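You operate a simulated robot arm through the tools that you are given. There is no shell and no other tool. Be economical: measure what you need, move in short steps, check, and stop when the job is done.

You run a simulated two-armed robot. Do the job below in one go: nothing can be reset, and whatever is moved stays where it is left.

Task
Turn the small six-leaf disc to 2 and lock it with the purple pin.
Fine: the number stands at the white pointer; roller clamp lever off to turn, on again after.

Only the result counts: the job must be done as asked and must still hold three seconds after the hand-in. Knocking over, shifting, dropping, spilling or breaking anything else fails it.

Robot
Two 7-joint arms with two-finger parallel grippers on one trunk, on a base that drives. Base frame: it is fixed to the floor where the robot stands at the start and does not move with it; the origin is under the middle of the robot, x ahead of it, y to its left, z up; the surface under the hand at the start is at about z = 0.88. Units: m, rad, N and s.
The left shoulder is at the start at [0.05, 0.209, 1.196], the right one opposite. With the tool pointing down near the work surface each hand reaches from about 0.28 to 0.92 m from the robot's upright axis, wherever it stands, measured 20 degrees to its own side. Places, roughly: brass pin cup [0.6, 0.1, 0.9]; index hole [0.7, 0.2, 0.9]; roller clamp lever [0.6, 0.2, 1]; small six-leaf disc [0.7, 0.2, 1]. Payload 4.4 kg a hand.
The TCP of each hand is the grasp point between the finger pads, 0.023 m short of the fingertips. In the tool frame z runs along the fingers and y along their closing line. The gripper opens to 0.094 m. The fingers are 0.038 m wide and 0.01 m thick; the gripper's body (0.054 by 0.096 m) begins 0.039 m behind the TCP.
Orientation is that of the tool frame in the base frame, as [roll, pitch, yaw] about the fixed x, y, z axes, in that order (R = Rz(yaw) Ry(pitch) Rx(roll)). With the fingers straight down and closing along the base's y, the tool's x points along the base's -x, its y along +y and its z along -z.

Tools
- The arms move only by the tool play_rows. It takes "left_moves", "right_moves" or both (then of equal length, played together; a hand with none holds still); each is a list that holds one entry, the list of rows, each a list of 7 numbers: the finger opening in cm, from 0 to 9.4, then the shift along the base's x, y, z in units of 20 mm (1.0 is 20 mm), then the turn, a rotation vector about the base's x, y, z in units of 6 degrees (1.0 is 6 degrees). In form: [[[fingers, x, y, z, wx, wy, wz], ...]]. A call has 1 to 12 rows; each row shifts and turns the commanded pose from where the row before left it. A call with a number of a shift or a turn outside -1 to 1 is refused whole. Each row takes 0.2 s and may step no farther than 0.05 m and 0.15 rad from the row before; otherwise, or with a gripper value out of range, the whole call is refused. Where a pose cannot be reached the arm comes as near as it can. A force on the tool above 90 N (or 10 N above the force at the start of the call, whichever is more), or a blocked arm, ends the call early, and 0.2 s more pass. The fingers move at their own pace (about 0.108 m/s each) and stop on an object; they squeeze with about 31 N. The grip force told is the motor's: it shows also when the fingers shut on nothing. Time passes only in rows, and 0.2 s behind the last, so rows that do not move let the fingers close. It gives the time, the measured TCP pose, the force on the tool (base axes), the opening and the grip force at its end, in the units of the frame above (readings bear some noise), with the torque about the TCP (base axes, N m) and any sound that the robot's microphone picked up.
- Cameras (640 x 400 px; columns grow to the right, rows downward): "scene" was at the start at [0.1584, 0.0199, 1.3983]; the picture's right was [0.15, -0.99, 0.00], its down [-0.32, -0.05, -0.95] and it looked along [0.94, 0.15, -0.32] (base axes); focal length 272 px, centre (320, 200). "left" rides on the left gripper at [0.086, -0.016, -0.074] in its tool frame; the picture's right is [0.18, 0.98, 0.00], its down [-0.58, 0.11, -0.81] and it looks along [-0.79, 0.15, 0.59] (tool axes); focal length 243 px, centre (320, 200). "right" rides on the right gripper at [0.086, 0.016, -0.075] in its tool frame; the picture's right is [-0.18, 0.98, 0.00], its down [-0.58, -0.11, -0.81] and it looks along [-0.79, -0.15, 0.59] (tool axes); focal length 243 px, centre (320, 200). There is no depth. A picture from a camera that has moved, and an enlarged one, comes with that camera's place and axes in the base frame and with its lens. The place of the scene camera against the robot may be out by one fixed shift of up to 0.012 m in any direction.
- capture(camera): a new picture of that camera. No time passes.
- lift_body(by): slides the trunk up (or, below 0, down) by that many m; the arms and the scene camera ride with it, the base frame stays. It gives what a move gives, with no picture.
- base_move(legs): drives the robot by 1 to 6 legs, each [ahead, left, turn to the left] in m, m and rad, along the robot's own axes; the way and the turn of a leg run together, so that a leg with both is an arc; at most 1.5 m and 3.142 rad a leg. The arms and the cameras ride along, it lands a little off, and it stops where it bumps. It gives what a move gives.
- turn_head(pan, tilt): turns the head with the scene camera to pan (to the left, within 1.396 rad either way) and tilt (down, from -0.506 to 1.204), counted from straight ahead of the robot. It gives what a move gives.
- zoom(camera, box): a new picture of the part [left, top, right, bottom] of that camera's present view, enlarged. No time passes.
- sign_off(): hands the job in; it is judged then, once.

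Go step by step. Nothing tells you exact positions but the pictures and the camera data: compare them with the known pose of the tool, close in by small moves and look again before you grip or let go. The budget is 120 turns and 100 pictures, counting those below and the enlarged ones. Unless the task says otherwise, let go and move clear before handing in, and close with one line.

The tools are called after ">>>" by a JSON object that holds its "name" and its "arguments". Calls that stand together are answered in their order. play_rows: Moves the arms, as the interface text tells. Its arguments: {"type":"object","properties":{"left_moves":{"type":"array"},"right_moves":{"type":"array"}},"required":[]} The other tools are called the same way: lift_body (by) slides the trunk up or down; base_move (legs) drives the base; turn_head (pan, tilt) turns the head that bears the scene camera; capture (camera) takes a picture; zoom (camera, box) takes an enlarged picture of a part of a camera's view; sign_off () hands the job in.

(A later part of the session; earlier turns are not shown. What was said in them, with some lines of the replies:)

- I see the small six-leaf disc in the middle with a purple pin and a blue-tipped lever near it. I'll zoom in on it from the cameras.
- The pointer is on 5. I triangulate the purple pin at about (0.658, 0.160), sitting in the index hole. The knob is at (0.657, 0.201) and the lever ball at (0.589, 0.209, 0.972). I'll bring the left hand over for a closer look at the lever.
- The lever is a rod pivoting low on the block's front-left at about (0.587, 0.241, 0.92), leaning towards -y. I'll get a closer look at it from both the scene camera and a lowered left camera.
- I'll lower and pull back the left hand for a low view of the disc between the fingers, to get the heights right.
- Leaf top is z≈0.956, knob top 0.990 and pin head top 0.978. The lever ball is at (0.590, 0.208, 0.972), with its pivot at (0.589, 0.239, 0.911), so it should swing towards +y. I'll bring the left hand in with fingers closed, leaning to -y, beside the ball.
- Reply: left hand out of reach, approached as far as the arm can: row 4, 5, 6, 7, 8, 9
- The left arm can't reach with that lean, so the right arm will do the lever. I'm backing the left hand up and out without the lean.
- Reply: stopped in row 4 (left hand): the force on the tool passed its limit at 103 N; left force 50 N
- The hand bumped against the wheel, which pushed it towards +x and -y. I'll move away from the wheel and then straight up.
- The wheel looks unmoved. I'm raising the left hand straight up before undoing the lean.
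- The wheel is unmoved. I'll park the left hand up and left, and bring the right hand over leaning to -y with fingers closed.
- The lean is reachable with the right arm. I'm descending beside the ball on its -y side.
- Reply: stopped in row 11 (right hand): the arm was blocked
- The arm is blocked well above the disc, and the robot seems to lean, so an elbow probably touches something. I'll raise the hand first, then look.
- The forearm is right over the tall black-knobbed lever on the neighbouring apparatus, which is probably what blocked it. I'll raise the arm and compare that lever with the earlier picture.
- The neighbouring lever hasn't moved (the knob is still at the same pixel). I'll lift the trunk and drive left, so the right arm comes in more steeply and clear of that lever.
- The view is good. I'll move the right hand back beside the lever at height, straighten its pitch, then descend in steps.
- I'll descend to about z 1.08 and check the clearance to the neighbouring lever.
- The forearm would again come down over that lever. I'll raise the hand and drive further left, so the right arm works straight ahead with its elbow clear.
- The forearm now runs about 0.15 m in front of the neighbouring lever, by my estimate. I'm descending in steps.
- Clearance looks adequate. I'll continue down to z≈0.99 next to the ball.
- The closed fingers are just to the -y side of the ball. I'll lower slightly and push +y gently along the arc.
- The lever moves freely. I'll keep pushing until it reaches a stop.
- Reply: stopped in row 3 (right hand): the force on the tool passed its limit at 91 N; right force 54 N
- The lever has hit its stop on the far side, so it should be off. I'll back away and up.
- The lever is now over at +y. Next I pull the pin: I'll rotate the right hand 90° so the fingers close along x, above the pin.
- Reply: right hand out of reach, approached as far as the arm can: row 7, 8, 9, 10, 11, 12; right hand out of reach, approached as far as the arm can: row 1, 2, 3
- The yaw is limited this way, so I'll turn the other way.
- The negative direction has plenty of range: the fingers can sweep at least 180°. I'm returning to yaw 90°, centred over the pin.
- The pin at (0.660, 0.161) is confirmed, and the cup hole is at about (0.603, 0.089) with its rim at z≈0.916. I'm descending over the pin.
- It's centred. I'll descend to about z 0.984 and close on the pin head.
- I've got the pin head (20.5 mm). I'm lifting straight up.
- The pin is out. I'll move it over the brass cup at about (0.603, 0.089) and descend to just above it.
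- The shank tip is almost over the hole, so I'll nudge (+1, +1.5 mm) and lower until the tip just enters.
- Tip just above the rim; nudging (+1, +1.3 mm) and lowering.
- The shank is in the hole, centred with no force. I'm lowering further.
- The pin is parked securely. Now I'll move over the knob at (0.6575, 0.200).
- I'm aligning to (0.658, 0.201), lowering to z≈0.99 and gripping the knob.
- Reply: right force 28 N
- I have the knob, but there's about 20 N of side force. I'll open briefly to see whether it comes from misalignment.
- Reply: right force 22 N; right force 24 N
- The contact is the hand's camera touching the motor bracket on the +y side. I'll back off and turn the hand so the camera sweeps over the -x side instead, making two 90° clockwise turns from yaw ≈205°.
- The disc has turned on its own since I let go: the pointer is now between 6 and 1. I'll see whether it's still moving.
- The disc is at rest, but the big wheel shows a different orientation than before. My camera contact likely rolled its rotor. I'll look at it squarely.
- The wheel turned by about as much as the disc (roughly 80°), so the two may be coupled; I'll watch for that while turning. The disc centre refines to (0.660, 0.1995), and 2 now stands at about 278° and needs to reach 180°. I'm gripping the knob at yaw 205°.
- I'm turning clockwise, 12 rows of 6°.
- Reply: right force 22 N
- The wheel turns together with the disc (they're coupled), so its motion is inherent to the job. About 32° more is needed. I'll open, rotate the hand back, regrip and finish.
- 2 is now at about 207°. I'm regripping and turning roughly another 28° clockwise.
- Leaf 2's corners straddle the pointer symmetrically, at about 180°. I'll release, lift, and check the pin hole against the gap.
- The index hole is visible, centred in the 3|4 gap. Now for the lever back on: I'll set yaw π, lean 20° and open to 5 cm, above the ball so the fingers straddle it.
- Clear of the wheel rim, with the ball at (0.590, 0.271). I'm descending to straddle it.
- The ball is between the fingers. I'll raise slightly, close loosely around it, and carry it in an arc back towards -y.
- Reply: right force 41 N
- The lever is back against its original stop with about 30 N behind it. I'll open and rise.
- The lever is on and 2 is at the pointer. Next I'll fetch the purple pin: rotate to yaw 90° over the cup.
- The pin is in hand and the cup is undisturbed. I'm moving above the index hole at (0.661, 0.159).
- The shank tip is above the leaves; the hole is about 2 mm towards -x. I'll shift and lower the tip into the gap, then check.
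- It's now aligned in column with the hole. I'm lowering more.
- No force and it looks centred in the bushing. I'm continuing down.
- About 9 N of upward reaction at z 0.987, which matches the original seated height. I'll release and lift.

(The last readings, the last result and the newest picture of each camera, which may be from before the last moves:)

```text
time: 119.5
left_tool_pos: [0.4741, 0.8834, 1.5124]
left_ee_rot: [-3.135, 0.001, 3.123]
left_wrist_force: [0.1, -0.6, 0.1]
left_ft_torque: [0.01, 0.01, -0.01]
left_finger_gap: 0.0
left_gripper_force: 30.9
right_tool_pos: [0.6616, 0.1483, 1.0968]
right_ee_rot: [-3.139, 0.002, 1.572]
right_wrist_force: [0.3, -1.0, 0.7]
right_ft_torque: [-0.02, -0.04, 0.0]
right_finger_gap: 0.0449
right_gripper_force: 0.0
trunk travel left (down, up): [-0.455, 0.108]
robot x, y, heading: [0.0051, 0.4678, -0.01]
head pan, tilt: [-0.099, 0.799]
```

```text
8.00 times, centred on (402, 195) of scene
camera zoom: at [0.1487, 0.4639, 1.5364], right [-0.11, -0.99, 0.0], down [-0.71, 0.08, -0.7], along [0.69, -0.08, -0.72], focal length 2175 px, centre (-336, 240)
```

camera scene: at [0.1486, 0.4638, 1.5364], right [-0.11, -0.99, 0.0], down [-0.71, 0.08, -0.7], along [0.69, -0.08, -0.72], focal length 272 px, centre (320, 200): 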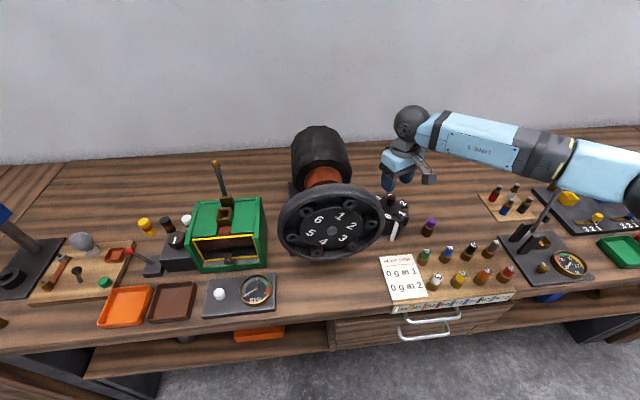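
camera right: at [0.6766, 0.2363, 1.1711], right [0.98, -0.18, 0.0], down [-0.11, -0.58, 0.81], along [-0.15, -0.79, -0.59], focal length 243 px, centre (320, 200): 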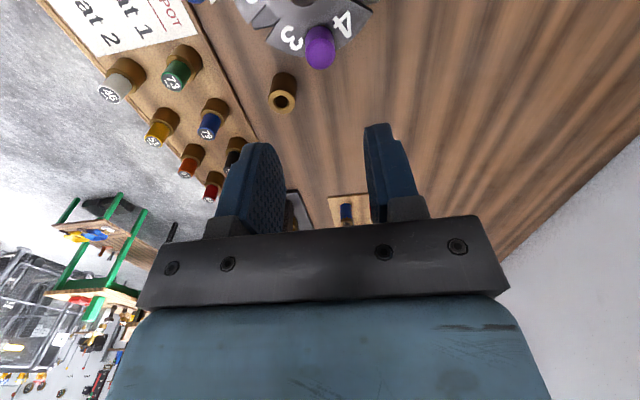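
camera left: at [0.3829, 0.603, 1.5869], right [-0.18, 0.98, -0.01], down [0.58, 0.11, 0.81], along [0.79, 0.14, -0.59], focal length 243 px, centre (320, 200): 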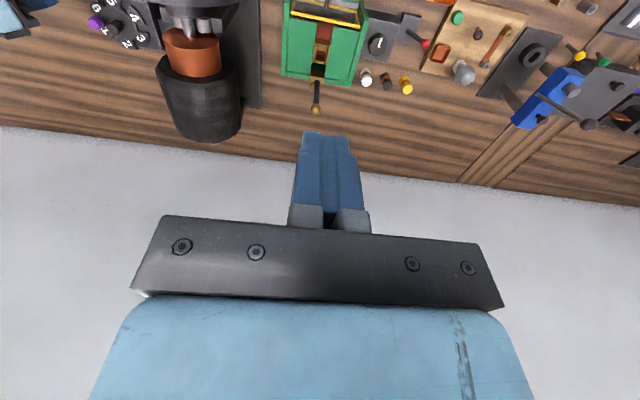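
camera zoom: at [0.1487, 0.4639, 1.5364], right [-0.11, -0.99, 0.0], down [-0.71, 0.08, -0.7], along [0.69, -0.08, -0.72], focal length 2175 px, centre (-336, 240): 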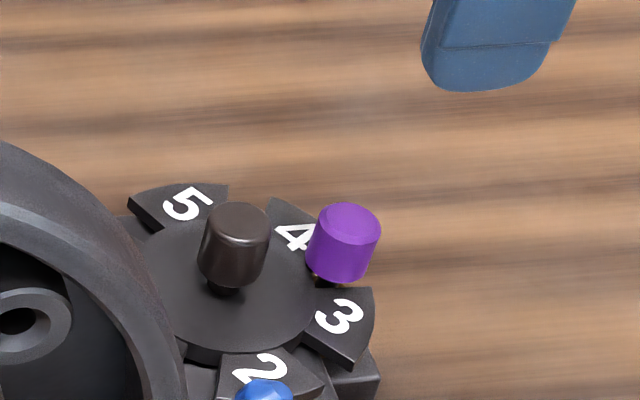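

The pin is seated upright at its original height, between 3 and 4. I'll move clear and do a final check.

>>> {"name": "play_rows", "arguments": {"right_moves": [[[4.5, 0, 0, 1, 0, 0, 0], [4.5, 0, 0, 1, 0, 0, 0], [4.5, 0, 0, 1, 0, 0, 0], [4.5, 0, -0.5, 1, 0, 0, 0], [4.5, 0, -0.5, 1, 0, 0, 0], [4.5, 0, -0.5, 1, 0, 0, 0], [4.5, 0, -0.5, 1, 0, 0, 0], [4.5, 0, -0.5, 0, 0, 0, 0], [4.5, 0, 0, 0, 0, 0, 0]]]}}

>>> {"name": "turn_head", "arguments": {"pan": -0.5, "tilt": 0.8}}

>>> {"name": "capture", "arguments": {"camera": "scene"}}

>>> {"name": "zoom", "arguments": {"camera": "scene", "box": [270, 160, 366, 240]}}

```text
time: 121.5
left_tool_pos: [0.4742, 0.8834, 1.513]
left_ee_rot: [-3.136, 0.001, 3.122]
left_wrist_force: [-0.2, 0.0, 0.0]
left_ft_torque: [0.01, -0.03, -0.02]
left_finger_gap: 0.0001
left_gripper_force: 30.8
right_tool_pos: [0.6615, 0.0984, 1.2368]
right_ee_rot: [-3.14, 0.002, 1.573]
right_wrist_force: [0.9, 0.6, 0.5]
right_ft_torque: [-0.04, -0.01, 0.01]
right_finger_gap: 0.045
right_gripper_force: 0.1
trunk travel left (down, up): [-0.455, 0.108]
robot x, y, heading: [-0.0009, 0.4693, -0.01]
head pan, tilt: [-0.099, 0.799]
```

```text
time: 122.4
left_tool_pos: [0.4746, 0.8846, 1.5131]
left_ee_rot: [-3.136, 0.003, 3.121]
left_wrist_force: [0.4, 0.3, 0.9]
left_ft_torque: [-0.03, 0.0, -0.02]
left_finger_gap: 0.0
left_gripper_force: 30.7
right_tool_pos: [0.661, 0.1002, 1.2374]
right_ee_rot: [-3.139, 0.002, 1.572]
right_wrist_force: [0.3, -0.1, 0.6]
right_ft_torque: [-0.02, 0.04, 0.01]
right_finger_gap: 0.0452
right_gripper_force: 0.1
trunk travel left (down, up): [-0.455, 0.108]
robot x, y, heading: [-0.0018, 0.4678, -0.011]
head pan, tilt: [-0.499, 0.799]
```

```text
13 pictures are left
camera scene: at [0.1388, 0.4334, 1.5364], right [-0.49, -0.87, 0.0], down [-0.63, 0.35, -0.7], along [0.61, -0.34, -0.72], focal length 272 px, centre (320, 200)
```

scene: 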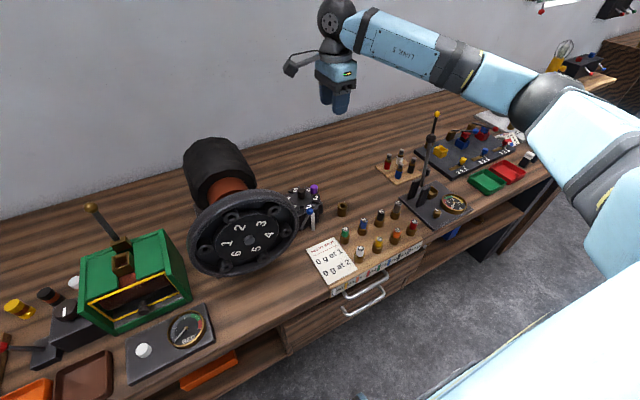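

```text
5.00 times, centred on (318, 200) of scene
camera zoom: at [0.1388, 0.4334, 1.5364], right [-0.49, -0.87, 0.0], down [-0.63, 0.35, -0.7], along [0.61, -0.34, -0.72], focal length 1360 px, centre (330, 200)
```

zoom: 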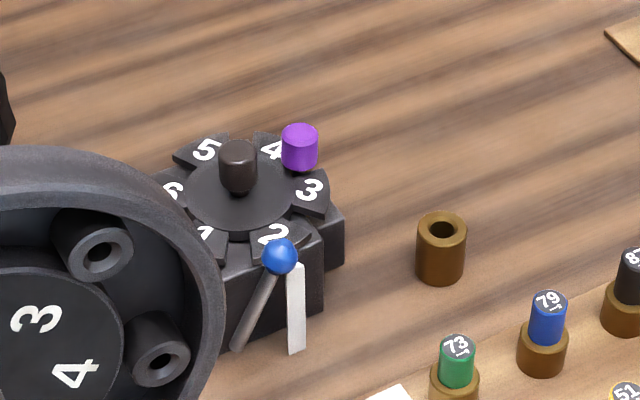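

Leaf 2 stands at the white pointer, the lever is back at its on stop, the purple pin is seated in the index hole, and both hands are clear. I'm handing in.

>>> {"name": "sign_off", "arguments": {}}

```text
The job is handed in.
```

The small disc is at 2 and locked with the purple pin, the roller clamp lever is back on, and both hands are clear. The big wheel turned with the disc, because the two are coupled. My hand also brushed it twice: a 103 N bump early on that didn't move it, and a later contact that turned it and the unclamped disc about 80° before I reset the disc.
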